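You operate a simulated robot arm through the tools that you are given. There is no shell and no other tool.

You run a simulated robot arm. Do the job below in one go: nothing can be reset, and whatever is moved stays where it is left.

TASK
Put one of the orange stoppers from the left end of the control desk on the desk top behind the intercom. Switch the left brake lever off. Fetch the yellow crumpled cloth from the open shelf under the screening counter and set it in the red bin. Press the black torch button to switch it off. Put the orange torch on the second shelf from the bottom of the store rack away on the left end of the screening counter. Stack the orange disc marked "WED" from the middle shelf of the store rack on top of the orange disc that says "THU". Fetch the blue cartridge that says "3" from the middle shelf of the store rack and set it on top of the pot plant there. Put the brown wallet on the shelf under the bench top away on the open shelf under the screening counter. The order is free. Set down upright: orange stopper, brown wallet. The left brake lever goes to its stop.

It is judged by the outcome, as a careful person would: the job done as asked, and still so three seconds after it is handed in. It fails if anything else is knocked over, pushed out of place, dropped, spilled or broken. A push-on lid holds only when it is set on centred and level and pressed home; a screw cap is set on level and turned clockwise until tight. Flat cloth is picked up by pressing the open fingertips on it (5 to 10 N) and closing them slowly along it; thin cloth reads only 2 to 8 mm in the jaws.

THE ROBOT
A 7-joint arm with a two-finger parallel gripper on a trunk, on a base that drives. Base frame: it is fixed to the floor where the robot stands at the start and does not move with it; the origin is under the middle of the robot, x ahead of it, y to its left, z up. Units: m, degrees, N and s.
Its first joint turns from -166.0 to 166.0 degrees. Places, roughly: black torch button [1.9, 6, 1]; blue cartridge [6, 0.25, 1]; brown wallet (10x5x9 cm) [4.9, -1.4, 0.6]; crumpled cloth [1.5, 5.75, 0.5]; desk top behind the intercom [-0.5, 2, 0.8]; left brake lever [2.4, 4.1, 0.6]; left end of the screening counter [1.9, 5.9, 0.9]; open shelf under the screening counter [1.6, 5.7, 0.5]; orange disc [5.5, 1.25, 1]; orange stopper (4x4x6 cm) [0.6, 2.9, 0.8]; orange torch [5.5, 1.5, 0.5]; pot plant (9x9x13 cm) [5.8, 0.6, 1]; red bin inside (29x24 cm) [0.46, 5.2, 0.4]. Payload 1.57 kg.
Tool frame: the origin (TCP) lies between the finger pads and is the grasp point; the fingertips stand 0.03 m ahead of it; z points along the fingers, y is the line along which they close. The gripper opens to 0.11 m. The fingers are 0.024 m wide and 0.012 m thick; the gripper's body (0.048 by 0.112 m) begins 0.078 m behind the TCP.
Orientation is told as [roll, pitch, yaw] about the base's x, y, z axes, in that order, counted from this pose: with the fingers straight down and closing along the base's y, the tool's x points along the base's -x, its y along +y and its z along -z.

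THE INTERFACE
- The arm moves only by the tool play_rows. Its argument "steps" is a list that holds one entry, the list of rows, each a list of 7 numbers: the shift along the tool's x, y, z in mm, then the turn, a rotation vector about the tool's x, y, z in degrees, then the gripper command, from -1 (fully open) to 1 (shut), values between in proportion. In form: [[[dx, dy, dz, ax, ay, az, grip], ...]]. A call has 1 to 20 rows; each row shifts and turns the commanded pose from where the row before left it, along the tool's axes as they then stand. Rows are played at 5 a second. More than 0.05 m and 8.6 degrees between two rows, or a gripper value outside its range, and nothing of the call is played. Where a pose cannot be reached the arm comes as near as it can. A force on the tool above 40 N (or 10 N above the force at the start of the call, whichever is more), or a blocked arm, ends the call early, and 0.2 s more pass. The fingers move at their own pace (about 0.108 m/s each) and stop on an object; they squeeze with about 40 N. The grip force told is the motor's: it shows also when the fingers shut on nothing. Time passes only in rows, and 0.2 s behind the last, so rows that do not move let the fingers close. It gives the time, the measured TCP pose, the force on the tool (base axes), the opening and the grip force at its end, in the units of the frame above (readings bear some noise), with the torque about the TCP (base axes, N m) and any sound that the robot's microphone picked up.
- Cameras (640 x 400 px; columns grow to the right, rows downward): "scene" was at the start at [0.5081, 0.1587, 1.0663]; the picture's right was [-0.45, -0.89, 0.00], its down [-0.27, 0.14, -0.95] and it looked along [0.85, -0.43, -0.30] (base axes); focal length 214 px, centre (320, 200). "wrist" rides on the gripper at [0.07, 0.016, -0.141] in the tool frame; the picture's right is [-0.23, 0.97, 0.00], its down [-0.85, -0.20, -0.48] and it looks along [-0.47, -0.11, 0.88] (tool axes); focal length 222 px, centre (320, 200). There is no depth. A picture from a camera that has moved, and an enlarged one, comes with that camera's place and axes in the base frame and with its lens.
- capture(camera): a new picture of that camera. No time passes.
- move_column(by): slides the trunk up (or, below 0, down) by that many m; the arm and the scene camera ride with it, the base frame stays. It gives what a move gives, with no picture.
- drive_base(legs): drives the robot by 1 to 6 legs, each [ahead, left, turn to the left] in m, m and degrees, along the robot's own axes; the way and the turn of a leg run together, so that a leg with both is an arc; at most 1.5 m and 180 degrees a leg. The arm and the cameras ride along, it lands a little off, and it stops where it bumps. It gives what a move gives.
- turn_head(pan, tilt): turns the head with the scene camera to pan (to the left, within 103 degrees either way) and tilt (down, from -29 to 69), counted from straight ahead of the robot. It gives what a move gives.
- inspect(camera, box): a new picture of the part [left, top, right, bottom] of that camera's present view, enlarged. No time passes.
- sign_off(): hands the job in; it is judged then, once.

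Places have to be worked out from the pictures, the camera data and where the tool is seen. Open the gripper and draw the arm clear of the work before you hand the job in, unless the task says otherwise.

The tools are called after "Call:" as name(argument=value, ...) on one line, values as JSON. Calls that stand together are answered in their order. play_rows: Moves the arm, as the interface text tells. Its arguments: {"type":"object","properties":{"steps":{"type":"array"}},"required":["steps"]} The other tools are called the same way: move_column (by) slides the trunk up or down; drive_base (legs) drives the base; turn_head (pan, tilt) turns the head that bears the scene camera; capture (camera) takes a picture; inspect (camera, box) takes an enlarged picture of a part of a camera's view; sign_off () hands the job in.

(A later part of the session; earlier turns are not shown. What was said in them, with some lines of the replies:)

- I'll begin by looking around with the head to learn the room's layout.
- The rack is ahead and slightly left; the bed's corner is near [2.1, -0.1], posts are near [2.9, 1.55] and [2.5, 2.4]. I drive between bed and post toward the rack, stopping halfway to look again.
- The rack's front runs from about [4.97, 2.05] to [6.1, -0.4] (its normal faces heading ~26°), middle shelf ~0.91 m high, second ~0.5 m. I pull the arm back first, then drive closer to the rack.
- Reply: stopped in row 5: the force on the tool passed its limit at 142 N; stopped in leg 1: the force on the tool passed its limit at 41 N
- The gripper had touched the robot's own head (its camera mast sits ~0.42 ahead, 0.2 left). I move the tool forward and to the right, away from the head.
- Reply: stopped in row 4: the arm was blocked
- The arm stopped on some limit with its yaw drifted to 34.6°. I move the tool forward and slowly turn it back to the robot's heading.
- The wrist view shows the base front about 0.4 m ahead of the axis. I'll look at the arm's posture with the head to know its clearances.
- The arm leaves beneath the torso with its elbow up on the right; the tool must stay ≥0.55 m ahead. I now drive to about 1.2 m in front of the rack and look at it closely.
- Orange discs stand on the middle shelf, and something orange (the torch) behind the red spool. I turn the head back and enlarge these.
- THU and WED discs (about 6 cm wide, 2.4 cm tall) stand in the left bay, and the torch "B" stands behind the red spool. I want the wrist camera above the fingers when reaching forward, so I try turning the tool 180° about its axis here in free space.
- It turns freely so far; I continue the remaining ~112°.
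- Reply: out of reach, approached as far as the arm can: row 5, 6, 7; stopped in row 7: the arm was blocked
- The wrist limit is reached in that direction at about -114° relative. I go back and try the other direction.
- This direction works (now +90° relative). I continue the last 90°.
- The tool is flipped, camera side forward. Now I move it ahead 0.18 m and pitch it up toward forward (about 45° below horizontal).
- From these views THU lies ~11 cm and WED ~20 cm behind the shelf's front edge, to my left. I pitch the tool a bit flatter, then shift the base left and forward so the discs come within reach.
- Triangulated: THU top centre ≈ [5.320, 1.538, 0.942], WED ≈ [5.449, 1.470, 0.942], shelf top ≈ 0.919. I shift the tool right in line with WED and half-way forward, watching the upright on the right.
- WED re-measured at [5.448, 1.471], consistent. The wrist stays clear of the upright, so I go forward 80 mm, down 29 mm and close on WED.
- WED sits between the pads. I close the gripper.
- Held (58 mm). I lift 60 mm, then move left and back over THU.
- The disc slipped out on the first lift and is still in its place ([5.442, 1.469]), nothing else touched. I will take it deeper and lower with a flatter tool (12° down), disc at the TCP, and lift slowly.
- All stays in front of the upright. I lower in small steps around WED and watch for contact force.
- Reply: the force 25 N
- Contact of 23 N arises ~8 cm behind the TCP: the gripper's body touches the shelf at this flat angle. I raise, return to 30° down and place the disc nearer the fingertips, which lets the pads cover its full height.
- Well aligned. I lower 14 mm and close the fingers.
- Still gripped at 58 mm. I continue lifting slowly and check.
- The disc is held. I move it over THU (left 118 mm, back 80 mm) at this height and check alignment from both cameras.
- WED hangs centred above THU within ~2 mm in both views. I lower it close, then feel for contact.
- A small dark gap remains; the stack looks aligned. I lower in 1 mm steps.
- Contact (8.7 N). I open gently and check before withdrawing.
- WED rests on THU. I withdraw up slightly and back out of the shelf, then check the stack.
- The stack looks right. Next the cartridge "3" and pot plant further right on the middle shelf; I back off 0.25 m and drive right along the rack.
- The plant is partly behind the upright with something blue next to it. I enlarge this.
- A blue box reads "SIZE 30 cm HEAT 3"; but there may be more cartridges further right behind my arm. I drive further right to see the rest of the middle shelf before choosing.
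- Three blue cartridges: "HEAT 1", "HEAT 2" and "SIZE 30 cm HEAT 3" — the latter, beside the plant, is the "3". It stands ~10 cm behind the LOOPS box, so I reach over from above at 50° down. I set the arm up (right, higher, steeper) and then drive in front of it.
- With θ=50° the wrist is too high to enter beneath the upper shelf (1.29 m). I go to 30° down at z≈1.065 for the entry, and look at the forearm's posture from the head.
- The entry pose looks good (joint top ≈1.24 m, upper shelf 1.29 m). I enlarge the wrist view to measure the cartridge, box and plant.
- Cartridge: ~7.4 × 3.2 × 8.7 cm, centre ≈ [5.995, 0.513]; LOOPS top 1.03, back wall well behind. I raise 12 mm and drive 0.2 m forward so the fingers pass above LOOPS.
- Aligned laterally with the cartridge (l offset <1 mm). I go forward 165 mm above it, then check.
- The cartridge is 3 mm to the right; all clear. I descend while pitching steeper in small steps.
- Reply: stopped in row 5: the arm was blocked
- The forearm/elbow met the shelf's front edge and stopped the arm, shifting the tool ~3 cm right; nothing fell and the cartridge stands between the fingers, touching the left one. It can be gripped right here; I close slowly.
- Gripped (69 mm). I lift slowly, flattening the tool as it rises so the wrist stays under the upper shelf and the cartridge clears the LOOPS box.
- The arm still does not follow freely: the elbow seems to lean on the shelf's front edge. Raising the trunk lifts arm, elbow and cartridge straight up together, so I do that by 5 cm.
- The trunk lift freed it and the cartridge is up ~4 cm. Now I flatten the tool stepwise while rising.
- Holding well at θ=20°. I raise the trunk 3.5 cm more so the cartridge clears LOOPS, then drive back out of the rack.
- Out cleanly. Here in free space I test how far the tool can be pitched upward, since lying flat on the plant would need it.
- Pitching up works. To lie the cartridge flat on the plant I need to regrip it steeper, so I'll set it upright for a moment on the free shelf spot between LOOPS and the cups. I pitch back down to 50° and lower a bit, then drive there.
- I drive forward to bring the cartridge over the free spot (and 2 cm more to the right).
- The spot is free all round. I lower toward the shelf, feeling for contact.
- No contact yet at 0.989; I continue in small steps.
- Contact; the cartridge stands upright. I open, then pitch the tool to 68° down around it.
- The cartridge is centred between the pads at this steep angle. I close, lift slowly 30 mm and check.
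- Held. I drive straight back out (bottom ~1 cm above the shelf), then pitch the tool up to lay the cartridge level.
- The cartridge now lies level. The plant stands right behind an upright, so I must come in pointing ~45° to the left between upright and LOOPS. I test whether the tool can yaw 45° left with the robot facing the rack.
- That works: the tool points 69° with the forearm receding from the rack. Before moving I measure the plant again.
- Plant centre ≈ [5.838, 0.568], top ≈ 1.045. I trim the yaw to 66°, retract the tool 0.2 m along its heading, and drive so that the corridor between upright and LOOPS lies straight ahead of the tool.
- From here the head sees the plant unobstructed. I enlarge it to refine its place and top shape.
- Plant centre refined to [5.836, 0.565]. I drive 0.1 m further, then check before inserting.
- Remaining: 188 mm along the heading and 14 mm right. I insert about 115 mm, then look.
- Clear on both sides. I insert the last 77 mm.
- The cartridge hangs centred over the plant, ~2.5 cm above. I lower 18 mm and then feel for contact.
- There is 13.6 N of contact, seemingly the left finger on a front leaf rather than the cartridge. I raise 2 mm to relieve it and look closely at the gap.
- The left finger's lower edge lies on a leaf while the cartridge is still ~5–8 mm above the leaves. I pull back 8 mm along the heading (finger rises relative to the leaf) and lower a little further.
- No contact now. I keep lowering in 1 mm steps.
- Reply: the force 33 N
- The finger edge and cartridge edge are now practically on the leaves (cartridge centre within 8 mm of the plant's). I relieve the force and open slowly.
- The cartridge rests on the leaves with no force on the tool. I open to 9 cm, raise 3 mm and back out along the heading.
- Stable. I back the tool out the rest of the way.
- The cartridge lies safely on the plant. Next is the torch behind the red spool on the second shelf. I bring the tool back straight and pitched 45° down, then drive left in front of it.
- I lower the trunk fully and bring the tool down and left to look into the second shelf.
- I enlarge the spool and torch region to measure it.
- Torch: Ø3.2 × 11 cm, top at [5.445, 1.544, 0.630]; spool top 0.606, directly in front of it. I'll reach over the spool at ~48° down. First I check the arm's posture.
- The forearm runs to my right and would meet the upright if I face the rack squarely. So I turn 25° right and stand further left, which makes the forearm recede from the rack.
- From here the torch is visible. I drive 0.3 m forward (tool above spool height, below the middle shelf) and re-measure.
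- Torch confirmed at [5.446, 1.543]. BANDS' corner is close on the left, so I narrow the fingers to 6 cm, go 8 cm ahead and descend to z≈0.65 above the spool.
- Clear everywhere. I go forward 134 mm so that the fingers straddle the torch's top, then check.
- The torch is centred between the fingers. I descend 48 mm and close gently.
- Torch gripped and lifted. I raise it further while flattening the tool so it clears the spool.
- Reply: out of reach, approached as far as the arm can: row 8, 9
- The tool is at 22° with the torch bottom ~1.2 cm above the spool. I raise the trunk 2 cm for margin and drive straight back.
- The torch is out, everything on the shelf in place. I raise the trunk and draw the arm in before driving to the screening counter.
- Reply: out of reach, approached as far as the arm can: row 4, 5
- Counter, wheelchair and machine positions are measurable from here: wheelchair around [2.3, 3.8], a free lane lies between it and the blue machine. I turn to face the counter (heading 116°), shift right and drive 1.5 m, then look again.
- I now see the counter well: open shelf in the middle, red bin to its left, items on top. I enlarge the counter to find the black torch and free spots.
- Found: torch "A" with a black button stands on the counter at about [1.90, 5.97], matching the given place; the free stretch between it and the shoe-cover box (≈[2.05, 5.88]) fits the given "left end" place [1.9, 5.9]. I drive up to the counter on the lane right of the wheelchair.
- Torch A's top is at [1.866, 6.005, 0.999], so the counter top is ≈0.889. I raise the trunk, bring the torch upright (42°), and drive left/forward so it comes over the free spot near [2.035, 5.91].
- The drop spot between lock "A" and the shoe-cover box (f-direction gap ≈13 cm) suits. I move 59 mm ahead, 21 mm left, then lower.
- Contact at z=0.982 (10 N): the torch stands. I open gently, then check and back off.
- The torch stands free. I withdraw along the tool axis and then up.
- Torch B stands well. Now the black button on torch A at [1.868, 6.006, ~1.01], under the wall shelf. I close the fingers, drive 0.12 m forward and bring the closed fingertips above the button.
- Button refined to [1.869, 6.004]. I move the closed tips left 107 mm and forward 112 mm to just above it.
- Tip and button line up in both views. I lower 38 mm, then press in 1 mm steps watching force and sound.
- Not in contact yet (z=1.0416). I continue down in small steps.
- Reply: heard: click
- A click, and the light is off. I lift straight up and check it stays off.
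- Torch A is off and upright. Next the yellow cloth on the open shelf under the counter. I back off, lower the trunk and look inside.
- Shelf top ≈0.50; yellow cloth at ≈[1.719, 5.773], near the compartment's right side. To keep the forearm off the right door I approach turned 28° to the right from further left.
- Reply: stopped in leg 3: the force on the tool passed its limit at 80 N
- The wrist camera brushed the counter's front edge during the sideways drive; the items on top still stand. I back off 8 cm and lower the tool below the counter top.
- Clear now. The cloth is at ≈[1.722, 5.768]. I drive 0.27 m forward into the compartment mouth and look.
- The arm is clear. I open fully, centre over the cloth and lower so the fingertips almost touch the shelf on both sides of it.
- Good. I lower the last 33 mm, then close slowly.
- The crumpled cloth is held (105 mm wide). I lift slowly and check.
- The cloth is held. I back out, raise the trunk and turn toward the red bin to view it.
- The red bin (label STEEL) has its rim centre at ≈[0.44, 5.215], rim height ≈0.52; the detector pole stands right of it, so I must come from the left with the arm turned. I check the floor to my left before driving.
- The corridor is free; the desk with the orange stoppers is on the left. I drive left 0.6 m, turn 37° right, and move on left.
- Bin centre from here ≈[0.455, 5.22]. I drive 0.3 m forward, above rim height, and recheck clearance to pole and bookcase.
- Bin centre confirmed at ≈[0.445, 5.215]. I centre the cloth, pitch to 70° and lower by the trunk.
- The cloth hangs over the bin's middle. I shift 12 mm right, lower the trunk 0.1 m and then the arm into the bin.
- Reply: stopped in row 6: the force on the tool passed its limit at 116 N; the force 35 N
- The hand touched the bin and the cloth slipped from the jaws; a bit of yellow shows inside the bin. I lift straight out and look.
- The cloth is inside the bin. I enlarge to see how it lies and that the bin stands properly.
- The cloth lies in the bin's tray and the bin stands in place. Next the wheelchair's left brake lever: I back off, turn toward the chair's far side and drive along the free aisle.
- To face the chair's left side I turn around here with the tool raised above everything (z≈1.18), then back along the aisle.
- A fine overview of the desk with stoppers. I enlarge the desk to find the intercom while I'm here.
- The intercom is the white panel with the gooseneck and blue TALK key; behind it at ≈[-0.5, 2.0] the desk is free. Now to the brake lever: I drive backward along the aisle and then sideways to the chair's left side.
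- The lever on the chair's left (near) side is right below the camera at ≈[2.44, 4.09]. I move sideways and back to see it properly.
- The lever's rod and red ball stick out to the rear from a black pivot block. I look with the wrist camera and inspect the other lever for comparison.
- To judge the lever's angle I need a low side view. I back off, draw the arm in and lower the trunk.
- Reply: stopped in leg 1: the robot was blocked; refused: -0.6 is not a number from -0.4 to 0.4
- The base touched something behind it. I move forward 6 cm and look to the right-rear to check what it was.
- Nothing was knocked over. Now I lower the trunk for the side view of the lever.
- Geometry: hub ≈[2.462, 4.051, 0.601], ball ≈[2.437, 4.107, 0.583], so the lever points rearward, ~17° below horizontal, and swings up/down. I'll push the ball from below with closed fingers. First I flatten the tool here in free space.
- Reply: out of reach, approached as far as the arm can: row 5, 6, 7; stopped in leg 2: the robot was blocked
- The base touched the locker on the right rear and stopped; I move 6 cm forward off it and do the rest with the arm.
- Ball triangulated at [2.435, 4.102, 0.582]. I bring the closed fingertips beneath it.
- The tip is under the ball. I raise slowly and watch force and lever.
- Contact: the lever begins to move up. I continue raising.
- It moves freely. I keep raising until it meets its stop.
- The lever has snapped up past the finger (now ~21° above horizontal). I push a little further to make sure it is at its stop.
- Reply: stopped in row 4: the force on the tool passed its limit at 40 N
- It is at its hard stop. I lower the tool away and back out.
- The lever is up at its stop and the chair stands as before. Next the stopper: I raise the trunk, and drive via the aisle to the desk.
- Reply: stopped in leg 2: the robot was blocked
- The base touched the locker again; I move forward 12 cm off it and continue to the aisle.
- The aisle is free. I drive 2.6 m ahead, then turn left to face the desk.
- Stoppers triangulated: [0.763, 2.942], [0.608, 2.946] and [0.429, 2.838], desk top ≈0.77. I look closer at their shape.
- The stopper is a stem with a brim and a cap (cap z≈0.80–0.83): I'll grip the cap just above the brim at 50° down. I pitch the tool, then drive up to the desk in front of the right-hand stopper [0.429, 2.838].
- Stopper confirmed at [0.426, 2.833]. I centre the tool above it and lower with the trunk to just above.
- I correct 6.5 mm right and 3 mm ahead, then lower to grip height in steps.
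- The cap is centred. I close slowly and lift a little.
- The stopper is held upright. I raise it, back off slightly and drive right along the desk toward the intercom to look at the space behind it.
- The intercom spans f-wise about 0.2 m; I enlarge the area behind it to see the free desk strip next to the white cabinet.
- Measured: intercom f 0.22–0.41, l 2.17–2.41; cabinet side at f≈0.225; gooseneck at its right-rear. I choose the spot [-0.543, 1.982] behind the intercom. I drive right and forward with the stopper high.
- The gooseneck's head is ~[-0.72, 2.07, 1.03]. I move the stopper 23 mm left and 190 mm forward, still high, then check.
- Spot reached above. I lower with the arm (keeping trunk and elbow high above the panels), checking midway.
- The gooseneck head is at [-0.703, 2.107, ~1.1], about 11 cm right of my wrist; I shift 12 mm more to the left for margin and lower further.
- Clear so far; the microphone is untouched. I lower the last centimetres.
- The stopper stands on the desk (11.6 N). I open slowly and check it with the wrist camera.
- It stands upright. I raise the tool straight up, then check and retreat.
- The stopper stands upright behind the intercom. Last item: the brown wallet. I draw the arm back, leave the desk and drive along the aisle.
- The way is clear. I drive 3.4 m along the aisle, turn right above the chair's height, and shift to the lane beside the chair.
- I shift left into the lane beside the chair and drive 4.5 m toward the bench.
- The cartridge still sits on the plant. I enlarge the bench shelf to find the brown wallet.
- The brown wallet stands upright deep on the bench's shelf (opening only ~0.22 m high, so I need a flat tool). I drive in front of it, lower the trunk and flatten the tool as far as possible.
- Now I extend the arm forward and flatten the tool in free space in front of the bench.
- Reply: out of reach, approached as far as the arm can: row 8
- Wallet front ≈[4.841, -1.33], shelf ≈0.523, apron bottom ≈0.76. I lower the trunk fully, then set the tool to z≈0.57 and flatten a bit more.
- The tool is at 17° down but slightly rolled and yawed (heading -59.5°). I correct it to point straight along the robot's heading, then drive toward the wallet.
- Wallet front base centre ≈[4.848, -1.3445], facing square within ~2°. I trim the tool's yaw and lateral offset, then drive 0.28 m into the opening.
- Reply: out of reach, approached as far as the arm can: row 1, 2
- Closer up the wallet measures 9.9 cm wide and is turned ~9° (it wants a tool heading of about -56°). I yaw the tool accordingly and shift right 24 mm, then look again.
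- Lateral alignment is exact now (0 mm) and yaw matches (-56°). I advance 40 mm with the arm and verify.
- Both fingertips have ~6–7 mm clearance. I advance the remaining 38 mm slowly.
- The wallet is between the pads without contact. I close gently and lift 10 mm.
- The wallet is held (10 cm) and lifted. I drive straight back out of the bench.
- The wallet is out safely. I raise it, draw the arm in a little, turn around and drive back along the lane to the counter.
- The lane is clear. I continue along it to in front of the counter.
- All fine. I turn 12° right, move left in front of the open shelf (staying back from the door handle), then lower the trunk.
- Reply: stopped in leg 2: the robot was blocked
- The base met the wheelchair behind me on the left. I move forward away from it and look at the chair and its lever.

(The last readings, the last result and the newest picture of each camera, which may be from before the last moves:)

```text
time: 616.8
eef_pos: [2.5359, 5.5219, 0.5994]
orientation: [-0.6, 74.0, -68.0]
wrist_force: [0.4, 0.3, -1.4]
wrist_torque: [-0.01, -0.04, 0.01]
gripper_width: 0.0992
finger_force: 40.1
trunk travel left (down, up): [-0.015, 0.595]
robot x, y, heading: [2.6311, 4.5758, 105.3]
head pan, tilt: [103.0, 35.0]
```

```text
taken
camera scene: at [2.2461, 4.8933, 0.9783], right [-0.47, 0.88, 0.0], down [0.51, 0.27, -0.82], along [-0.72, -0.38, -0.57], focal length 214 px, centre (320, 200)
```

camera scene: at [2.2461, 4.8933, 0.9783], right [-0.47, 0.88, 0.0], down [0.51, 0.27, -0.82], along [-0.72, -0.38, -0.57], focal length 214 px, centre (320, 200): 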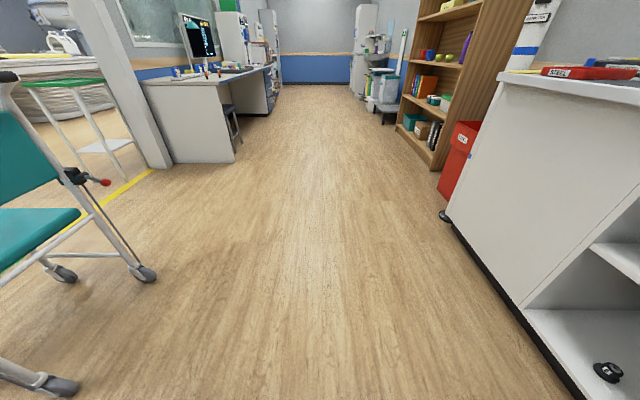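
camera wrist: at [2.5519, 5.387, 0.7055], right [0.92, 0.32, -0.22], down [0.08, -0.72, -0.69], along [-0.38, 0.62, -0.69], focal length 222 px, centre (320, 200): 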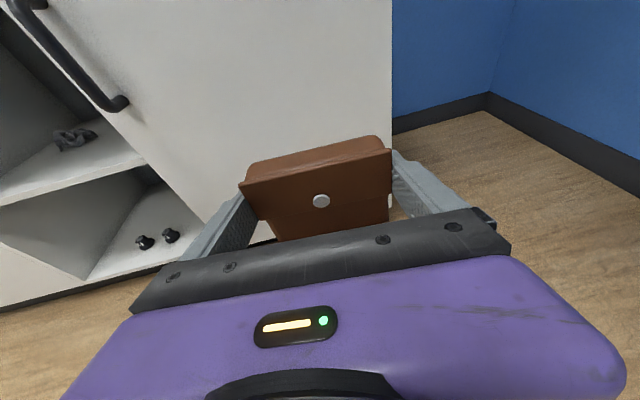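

I need a proper look at the chair's left lever. I move right, turn left 60° (arm clear of the counter) and look.

Call:
drive_base(legs=[[0, -0.25, 0], [0, 0, 60]])

Call:
turn_head(pan=65, tilt=30)

Call:
capture(camera="scene")

```text
time: 621.2
eef_pos: [2.0054, 5.0318, 0.599]
orientation: [-0.6, 73.9, -8.0]
wrist_force: [0.4, 0.2, -1.6]
wrist_torque: [0.02, -0.01, -0.01]
gripper_width: 0.0993
finger_force: 39.8
trunk travel left (down, up): [-0.015, 0.595]
robot x, y, heading: [2.8772, 4.6361, 164.6]
head pan, tilt: [103.0, 35.0]
```

```text
time: 622.3
eef_pos: [2.0071, 5.0319, 0.5994]
orientation: [-0.7, 74.0, -8.0]
wrist_force: [0.4, 0.1, -1.5]
wrist_torque: [-0.01, -0.04, 0.03]
gripper_width: 0.0994
finger_force: 39.7
trunk travel left (down, up): [-0.015, 0.595]
robot x, y, heading: [2.8757, 4.6378, 165.0]
head pan, tilt: [65.0, 30.0]
```

```text
taken
camera scene: at [2.3492, 4.4873, 0.9861], right [-0.77, 0.64, 0.0], down [0.32, 0.38, -0.87], along [-0.56, -0.66, -0.5], focal length 214 px, centre (320, 200)
```

scene: 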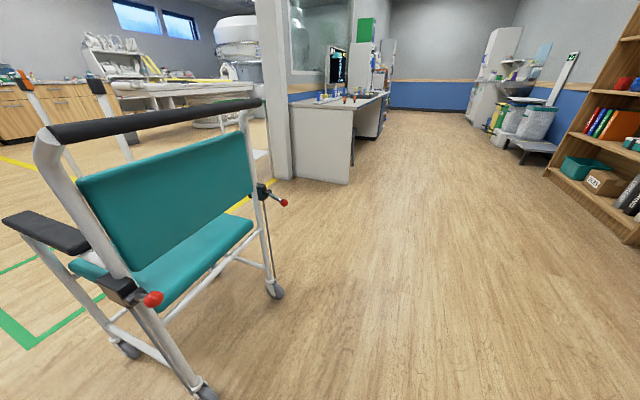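

Call:
inspect(camera="scene", box=[80, 250, 200, 325])

Call:
inspect(camera="scene", box=[230, 165, 350, 240])

```text
5.33 times, centred on (140, 288) of scene
camera zoom: at [2.3492, 4.4873, 0.9861], right [-0.77, 0.64, 0.0], down [0.32, 0.38, -0.87], along [-0.56, -0.66, -0.5], focal length 1144 px, centre (1280, -267)
```

zoom: 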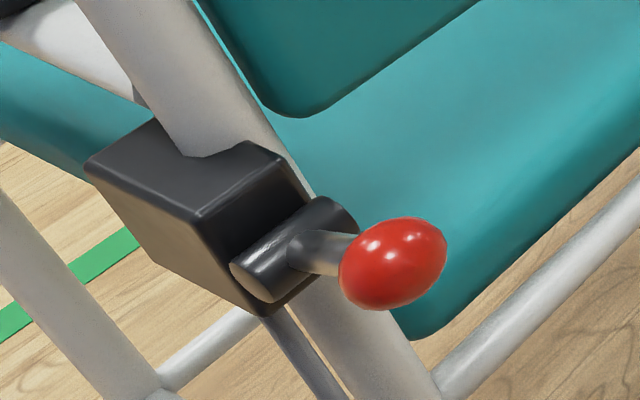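

```text
5.33 times, centred on (290, 202) of scene
camera zoom: at [2.3492, 4.4873, 0.9861], right [-0.77, 0.64, 0.0], down [0.32, 0.38, -0.87], along [-0.56, -0.66, -0.5], focal length 1144 px, centre (480, 187)
```

zoom: 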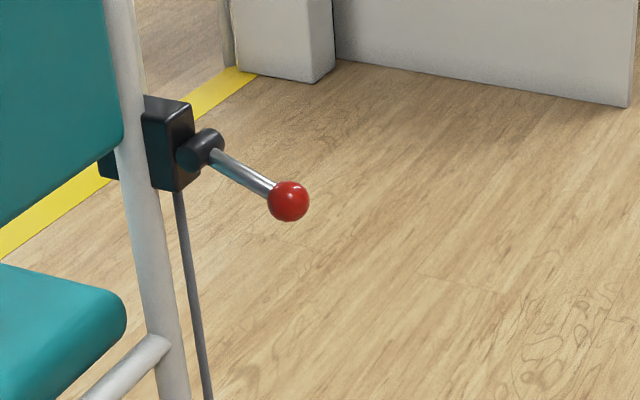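

The lever is still up at its stop and the chair's hub is where it was (within millimetres). I go around with more distance from the chair: forward along the aisle, then a bit left, and turn back to face the open shelf.

Call:
drive_base(legs=[[0.45, 0.1, 0], [0.44, 0.1, 0], [0, 0.25, 0], [0, 0, -60]])

Call:
capture(camera="wrist")

Call:
turn_head(pan=0, tilt=25)

Call:
capture(camera="scene")

```text
time: 631.5
eef_pos: [1.7983, 5.3815, 0.5995]
orientation: [-0.6, 74.0, -67.6]
wrist_force: [0.8, -0.1, -1.2]
wrist_torque: [0.0, 0.0, 0.03]
gripper_width: 0.0994
finger_force: 39.8
trunk travel left (down, up): [-0.015, 0.595]
robot x, y, heading: [1.8993, 4.4348, 105.2]
head pan, tilt: [65.0, 30.0]
```

```text
taken
camera wrist: at [1.8572, 5.2805, 0.7054], right [0.92, 0.32, -0.22], down [0.09, -0.72, -0.69], along [-0.38, 0.62, -0.69], focal length 222 px, centre (320, 200)
```

wrist: 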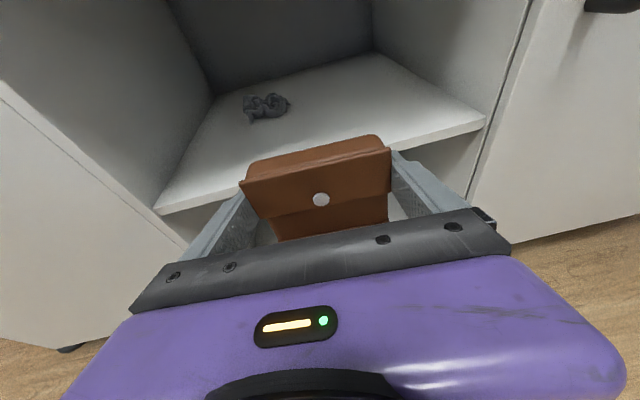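

```text
time: 632.8
eef_pos: [1.7977, 5.3822, 0.6008]
orientation: [-0.6, 74.0, -67.6]
wrist_force: [-0.6, 0.4, -1.2]
wrist_torque: [0.0, -0.03, 0.02]
gripper_width: 0.0993
finger_force: 40.3
trunk travel left (down, up): [-0.015, 0.595]
robot x, y, heading: [1.9, 4.4349, 105.3]
head pan, tilt: [0.0, 25.0]
```

```text
taken
camera scene: at [1.5647, 4.883, 0.9941], right [0.96, 0.27, 0.0], down [0.11, -0.41, -0.91], along [-0.24, 0.87, -0.42], focal length 214 px, centre (320, 200)
```

scene: 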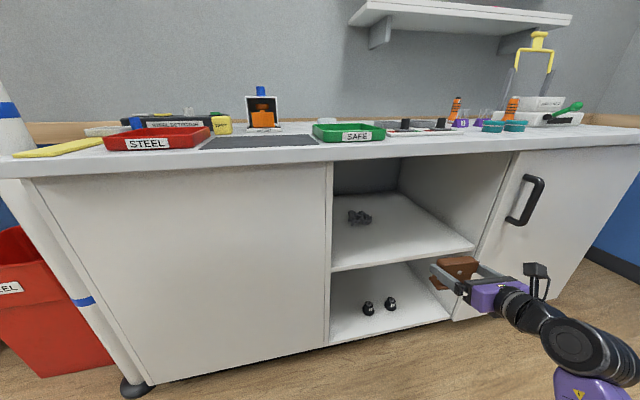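

The compartment is straight ahead; the grey cloth's right edge is at f≈3.93 and my target is f≈4.06. I shift 28 mm right and drive 0.3 m in.

Call:
play_rows(steps=[[[0, 14, 0, 0, 0, 0, 1], [0, 14, 0, 0, 0, 0, 1], [0, 0, 0, 0, 0, 0, 1]]])

Call:
drive_base(legs=[[0.3, 0, 0]])

Call:
capture(camera="wrist")

Call:
turn_head(pan=-15, tilt=35)

Call:
capture(camera="scene")

```text
time: 633.6
eef_pos: [1.8234, 5.392, 0.5987]
orientation: [-0.6, 74.0, -67.5]
wrist_force: [-0.2, -0.1, -1.7]
wrist_torque: [-0.04, -0.01, 0.01]
gripper_width: 0.0994
finger_force: 40.3
trunk travel left (down, up): [-0.015, 0.595]
robot x, y, heading: [1.8985, 4.434, 105.5]
head pan, tilt: [0.0, 25.0]
```

```text
time: 635.7
eef_pos: [1.7411, 5.6851, 0.5979]
orientation: [-0.6, 73.9, -67.5]
wrist_force: [0.4, 0.5, -0.9]
wrist_torque: [-0.01, -0.01, 0.01]
gripper_width: 0.0994
finger_force: 39.6
trunk travel left (down, up): [-0.015, 0.595]
robot x, y, heading: [1.8174, 4.7295, 105.3]
head pan, tilt: [0.0, 25.0]
```

```text
taken
camera wrist: at [1.8013, 5.584, 0.7052], right [0.92, 0.32, -0.22], down [0.09, -0.72, -0.69], along [-0.38, 0.61, -0.69], focal length 222 px, centre (320, 200)
```

wrist: 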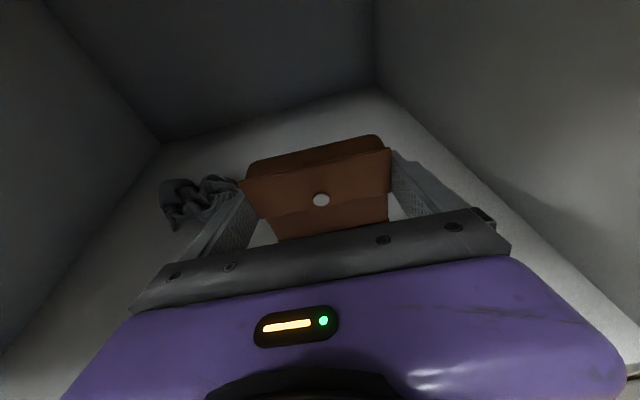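

```text
time: 636.4
eef_pos: [1.7414, 5.6847, 0.5993]
orientation: [-0.6, 73.9, -67.4]
wrist_force: [-0.4, 0.4, -0.8]
wrist_torque: [-0.04, -0.03, 0.0]
gripper_width: 0.0995
finger_force: 40.3
trunk travel left (down, up): [-0.015, 0.595]
robot x, y, heading: [1.8147, 4.7285, 105.0]
head pan, tilt: [-15.0, 35.0]
```

```text
taken
camera scene: at [1.5072, 5.1742, 0.9784], right [1.0, 0.01, 0.0], down [0.0, -0.57, -0.82], along [-0.01, 0.82, -0.57], focal length 214 px, centre (320, 200)
```

scene: 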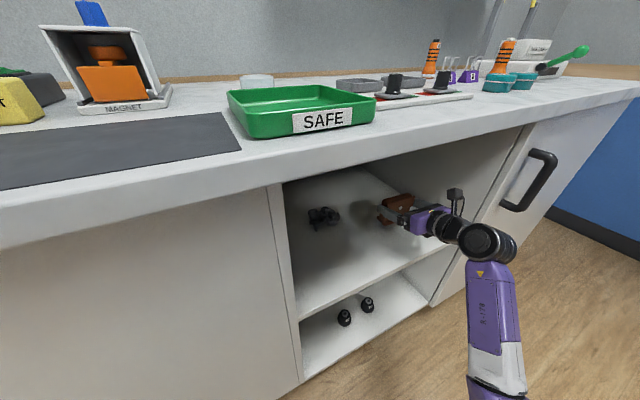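

Good: at f≈4.056 with space on both sides. I go 25 mm further in and lower to the shelf, feeling for contact.

Call:
play_rows(steps=[[[3.4, 0, 12, 0, 0, 0, 1], [3.4, 0, 12, 0, 0, 0, 1], [-12.2, 0, 3.5, 0, 0, 0, 1], [-12.2, 0, 3.5, 0, 0, 0, 1], [-8.6, 0, 2.5, 0, 0, 0, 1], [0, 0, 0, 0, 0, 0, 1]]])

Call:
play_rows(steps=[[[-1.4, 0, 0.4, 0, 0, 0, 1], [-1.4, 0, 0.4, 0, 0, 0, 1], [0, 0, 0, 0, 0, 0, 1]]])

Call:
inspect(camera="scene", box=[290, 170, 450, 270])

```text
time: 637.8
eef_pos: [1.7328, 5.7073, 0.5636]
orientation: [-0.6, 74.1, -67.6]
wrist_force: [0.0, -0.2, -1.3]
wrist_torque: [-0.03, -0.02, 0.01]
gripper_width: 0.0995
finger_force: 39.5
trunk travel left (down, up): [-0.015, 0.595]
robot x, y, heading: [1.8144, 4.7302, 105.1]
head pan, tilt: [-15.0, 35.0]
```

```text
time: 638.6
eef_pos: [1.7322, 5.7074, 0.5617]
orientation: [-0.6, 73.9, -67.6]
wrist_force: [-0.2, 0.1, -1.0]
wrist_torque: [0.03, -0.03, -0.01]
gripper_width: 0.0993
finger_force: 39.2
trunk travel left (down, up): [-0.015, 0.595]
robot x, y, heading: [1.8187, 4.7283, 105.6]
head pan, tilt: [-15.0, 35.0]
```

```text
4.00 times, centred on (370, 220) of scene
camera zoom: at [1.5073, 5.1742, 0.9783], right [1.0, 0.01, 0.0], down [0.0, -0.57, -0.82], along [-0.01, 0.82, -0.57], focal length 858 px, centre (120, 120)
```

zoom: 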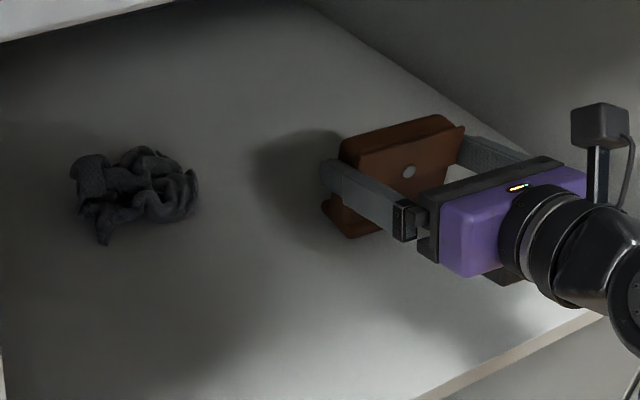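

The grey cloth is well clear. I continue down in 1.5 mm steps.

Call:
play_rows(steps=[[[-1.4, 0, 0.4, 0, 0, 0, 1], [-1.4, 0, 0.4, 0, 0, 0, 1], [-1.4, 0, 0.4, 0, 0, 0, 1], [0, 0, 0, 0, 0, 0, 1]]])

Call:
play_rows(steps=[[[-1, 0, 0.3, 0, 0, 0, 1], [-1, 0, 0.3, 0, 0, 0, 1], [0, 0, 0, 0, 0, 0, 1]]])

```text
time: 639.6
eef_pos: [1.7309, 5.7084, 0.5574]
orientation: [-0.5, 74.0, -67.5]
wrist_force: [-0.1, 0.1, 1.8]
wrist_torque: [0.03, 0.02, 0.02]
gripper_width: 0.0994
finger_force: 40.0
trunk travel left (down, up): [-0.015, 0.595]
robot x, y, heading: [1.8186, 4.7256, 105.4]
head pan, tilt: [-15.0, 35.0]
```

```text
time: 640.4
eef_pos: [1.7316, 5.7088, 0.558]
orientation: [-0.5, 74.2, -67.5]
wrist_force: [-2.4, -1.3, 14.1]
wrist_torque: [-0.25, 0.46, 0.04]
gripper_width: 0.0992
finger_force: 40.0
trunk travel left (down, up): [-0.015, 0.595]
robot x, y, heading: [1.8195, 4.7266, 105.2]
head pan, tilt: [-15.0, 35.0]
```

Contact: the wallet stands on the shelf. I relieve a little, open fully and check.

Call:
play_rows(steps=[[[1.2, 0, -0.3, 0, 0, 0, 1], [0, 0, 0, 0, 0, 0, -0.85], [0, 0, 0, 0, 0, 0, -0.92], [0, 0, 0, 0, 0, 0, -1], [0, 0, 0, 0, 0, 0, -1], [0, 0, 0, 0, 0, 0, -1]]])

Call:
capture(camera="wrist")

Call:
inspect(camera="scene", box=[290, 170, 450, 270])

```text
time: 641.8
eef_pos: [1.732, 5.7082, 0.556]
orientation: [-0.6, 74.0, -67.5]
wrist_force: [-0.3, -0.3, 0.8]
wrist_torque: [0.0, 0.03, 0.03]
gripper_width: 0.11
finger_force: 0.0
trunk travel left (down, up): [-0.015, 0.595]
robot x, y, heading: [1.816, 4.7302, 105.7]
head pan, tilt: [-15.0, 35.0]
```

```text
taken
camera wrist: at [1.7918, 5.607, 0.663], right [0.92, 0.32, -0.22], down [0.09, -0.72, -0.69], along [-0.38, 0.61, -0.69], focal length 222 px, centre (320, 200)
```

wrist: 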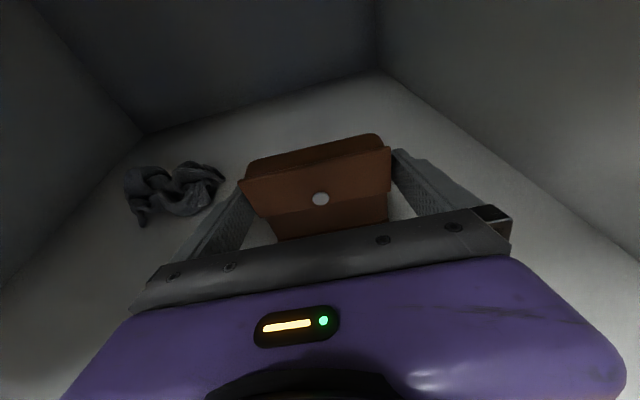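

```text
4.00 times, centred on (370, 220) of scene
camera zoom: at [1.5073, 5.1741, 0.9783], right [1.0, 0.01, 0.0], down [0.0, -0.57, -0.82], along [-0.01, 0.82, -0.57], focal length 858 px, centre (120, 120)
```

zoom: 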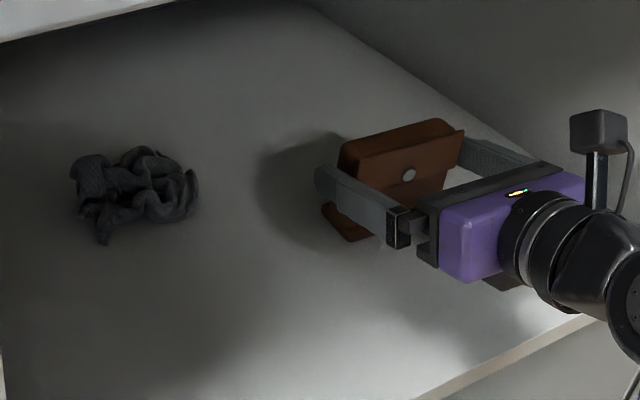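

The wallet stands upright by itself. I withdraw straight back slowly.

Call:
play_rows(steps=[[[-2.8, 0, -9.6, 0, 0, 0, -1], [-2.8, 0, -9.6, 0, 0, 0, -1], [-2.8, 0, -9.6, 0, 0, 0, -1], [-4.1, 0, -14.4, 0, 0, 0, -1], [-5.5, 0, -19.2, 0, 0, 0, -1], [0, 0, 0, 0, 0, 0, -1]]])

Call:
capture(camera="wrist")

Call:
inspect(camera="scene", box=[290, 170, 450, 270])

```text
time: 643.2
eef_pos: [1.7578, 5.6484, 0.5565]
orientation: [-0.6, 74.0, -67.5]
wrist_force: [-0.4, -0.3, -0.5]
wrist_torque: [0.02, -0.01, 0.01]
gripper_width: 0.11
finger_force: 0.0
trunk travel left (down, up): [-0.015, 0.595]
robot x, y, heading: [1.8156, 4.727, 105.3]
head pan, tilt: [-15.0, 35.0]
```

```text
taken
camera wrist: at [1.817, 5.547, 0.6629], right [0.92, 0.32, -0.22], down [0.09, -0.72, -0.69], along [-0.38, 0.62, -0.69], focal length 222 px, centre (320, 200)
```

wrist: 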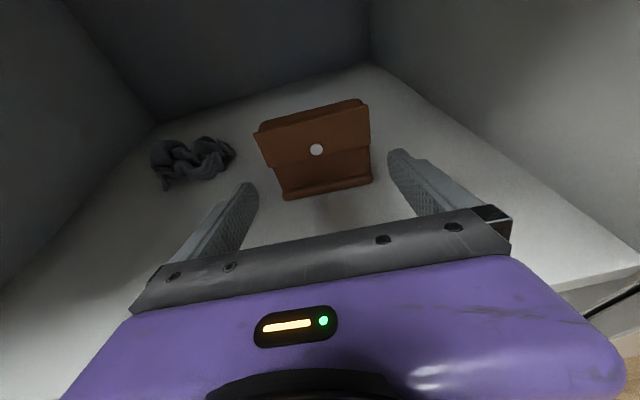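

```text
4.00 times, centred on (370, 220) of scene
camera zoom: at [1.5073, 5.1742, 0.9783], right [1.0, 0.01, 0.0], down [0.0, -0.57, -0.82], along [-0.01, 0.82, -0.57], focal length 858 px, centre (120, 120)
```

zoom: 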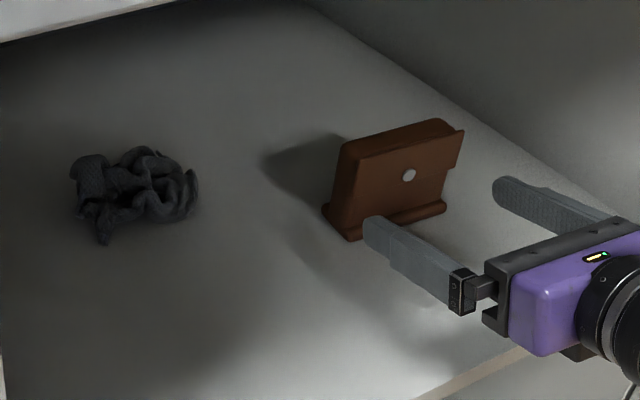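

The wallet stands upright. I back off carefully and take a last look around.

Call:
drive_base(legs=[[-0.28, 0, 0]])

Call:
turn_head(pan=0, tilt=20)

Call:
capture(camera="scene")

Call:
turn_head(pan=103, tilt=25)

Call:
capture(camera="scene")

Call:
turn_head(pan=40, tilt=35)

Call:
capture(camera="scene")

```text
time: 645.2
eef_pos: [1.8329, 5.3801, 0.557]
orientation: [-0.7, 73.9, -67.7]
wrist_force: [0.2, -0.1, 0.0]
wrist_torque: [-0.01, 0.0, 0.01]
gripper_width: 0.1102
finger_force: 0.0
trunk travel left (down, up): [-0.015, 0.595]
robot x, y, heading: [1.8901, 4.4574, 105.2]
head pan, tilt: [-15.0, 35.0]
```

```text
time: 646.0
eef_pos: [1.8349, 5.38, 0.5567]
orientation: [-0.5, 74.1, -67.7]
wrist_force: [-0.7, -0.4, 0.1]
wrist_torque: [0.03, 0.0, 0.0]
gripper_width: 0.1096
finger_force: 0.1
trunk travel left (down, up): [-0.015, 0.595]
robot x, y, heading: [1.8904, 4.4578, 105.1]
head pan, tilt: [0.0, 20.0]
```

```text
taken
camera scene: at [1.5584, 4.9089, 1.0021], right [0.97, 0.26, 0.0], down [0.09, -0.33, -0.94], along [-0.25, 0.91, -0.34], focal length 214 px, centre (320, 200)
```

scene: 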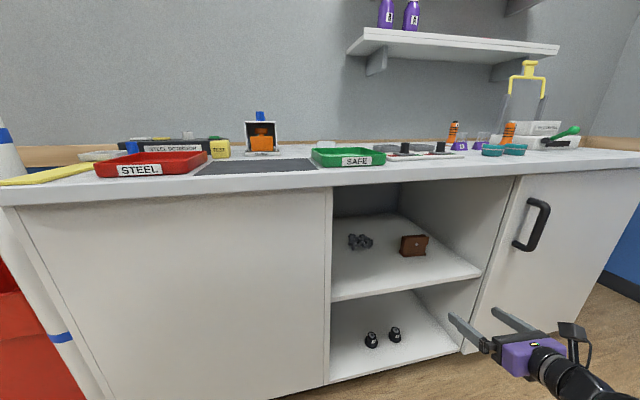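

```text
time: 647.8
eef_pos: [1.8343, 5.3797, 0.5573]
orientation: [-0.5, 74.0, -67.8]
wrist_force: [0.7, 0.4, 0.1]
wrist_torque: [0.03, -0.01, 0.0]
gripper_width: 0.11
finger_force: 0.0
trunk travel left (down, up): [-0.015, 0.595]
robot x, y, heading: [1.8897, 4.4586, 105.1]
head pan, tilt: [103.0, 25.0]
```

```text
taken
camera scene: at [1.5016, 4.7755, 0.9941], right [-0.47, 0.88, 0.0], down [0.37, 0.2, -0.91], along [-0.8, -0.43, -0.42], focal length 214 px, centre (320, 200)
```

scene: 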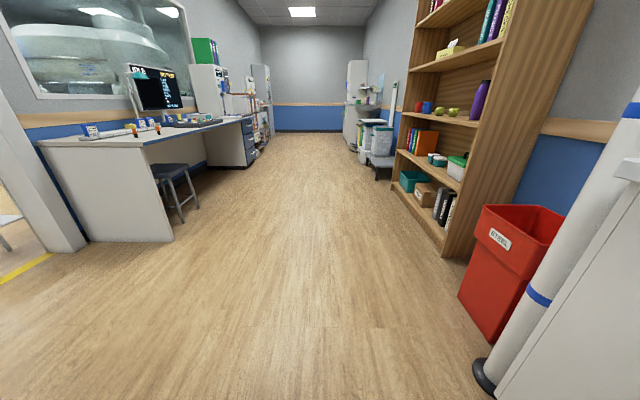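

```text
time: 649.1
eef_pos: [1.8338, 5.3803, 0.5569]
orientation: [-0.6, 74.1, -67.6]
wrist_force: [-0.2, -0.3, 0.4]
wrist_torque: [-0.01, 0.05, 0.02]
gripper_width: 0.1098
finger_force: 0.1
trunk travel left (down, up): [-0.015, 0.595]
robot x, y, heading: [1.8909, 4.4589, 105.2]
head pan, tilt: [40.0, 35.0]
```

```text
taken
camera scene: at [1.5104, 4.8692, 0.9784], right [0.57, 0.82, 0.0], down [0.47, -0.33, -0.82], along [-0.67, 0.47, -0.57], focal length 214 px, centre (320, 200)
```

scene: 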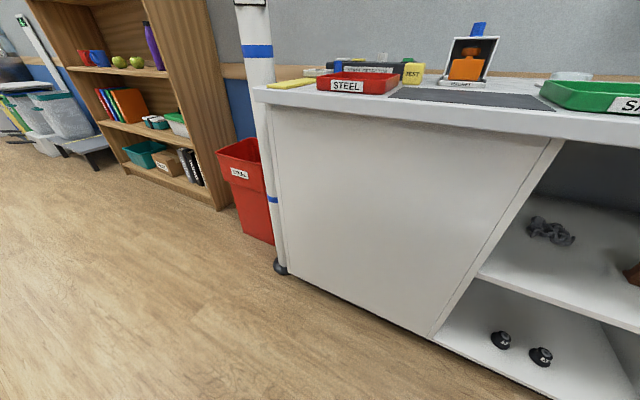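

Everything is in place: the wallet stands on the open shelf, both torches are on the counter with A off, the cloth is in the bin, and the stack, cartridge, stopper and lever are done. The gripper is open and clear, so I hand in.

Call:
sign_off()

```text
The job is handed in.
```

I did all eight jobs and handed the work in. It hasn't been judged yet, and two points rest on my reading of the task.

- **Stopper:** one orange stopper stands upright on the desk behind the intercom, at about [-0.51, 1.99].
- **Brake lever:** I pushed the left lever up until it hit a hard stop. Nothing on it marks which way is off. I took up as off because it started down, like the right one.
- **Cloth:** the yellow cloth is inside the red bin. It slipped out of the gripper as I lowered it in and dropped a short way into the bin.
- **Black torch button:** I pressed the button on torch A. It clicked and the light went out.
- **Orange torch:** torch B stands on the counter at about [2.03, 5.90]. I followed your given place for the left end, [1.9, 5.9]. Seen from the front, that spot is on the right half of the counter.
- **Discs:** WED sits on top of THU.
- **Cartridge:** there was more than one blue cartridge on the shelf. I took "SIZE 30 cm HEAT 3" as the one that says 3, and it lies flat on the plant.
- **Wallet:** the brown wallet stands upright on the open shelf under the counter.

The robot also bumped things a few times:

- **Counter:** the wrist camera hit the counter's front edge.
- **Red bin:** the hand hit the bin as it went in.
- **Base:** it bumped the locker, and once the wheelchair while I was carrying the wallet.
- **Rack:** the arm leaned on a shelf edge.

I saw nothing knocked over. I rechecked the chair afterwards: it stood where it had been to within about a centimetre, and the lever was still up. In later views the torches were standing, the bin was upright and the cartridge was still on the plant. I didn't look at the stopper again after leaving the desk.
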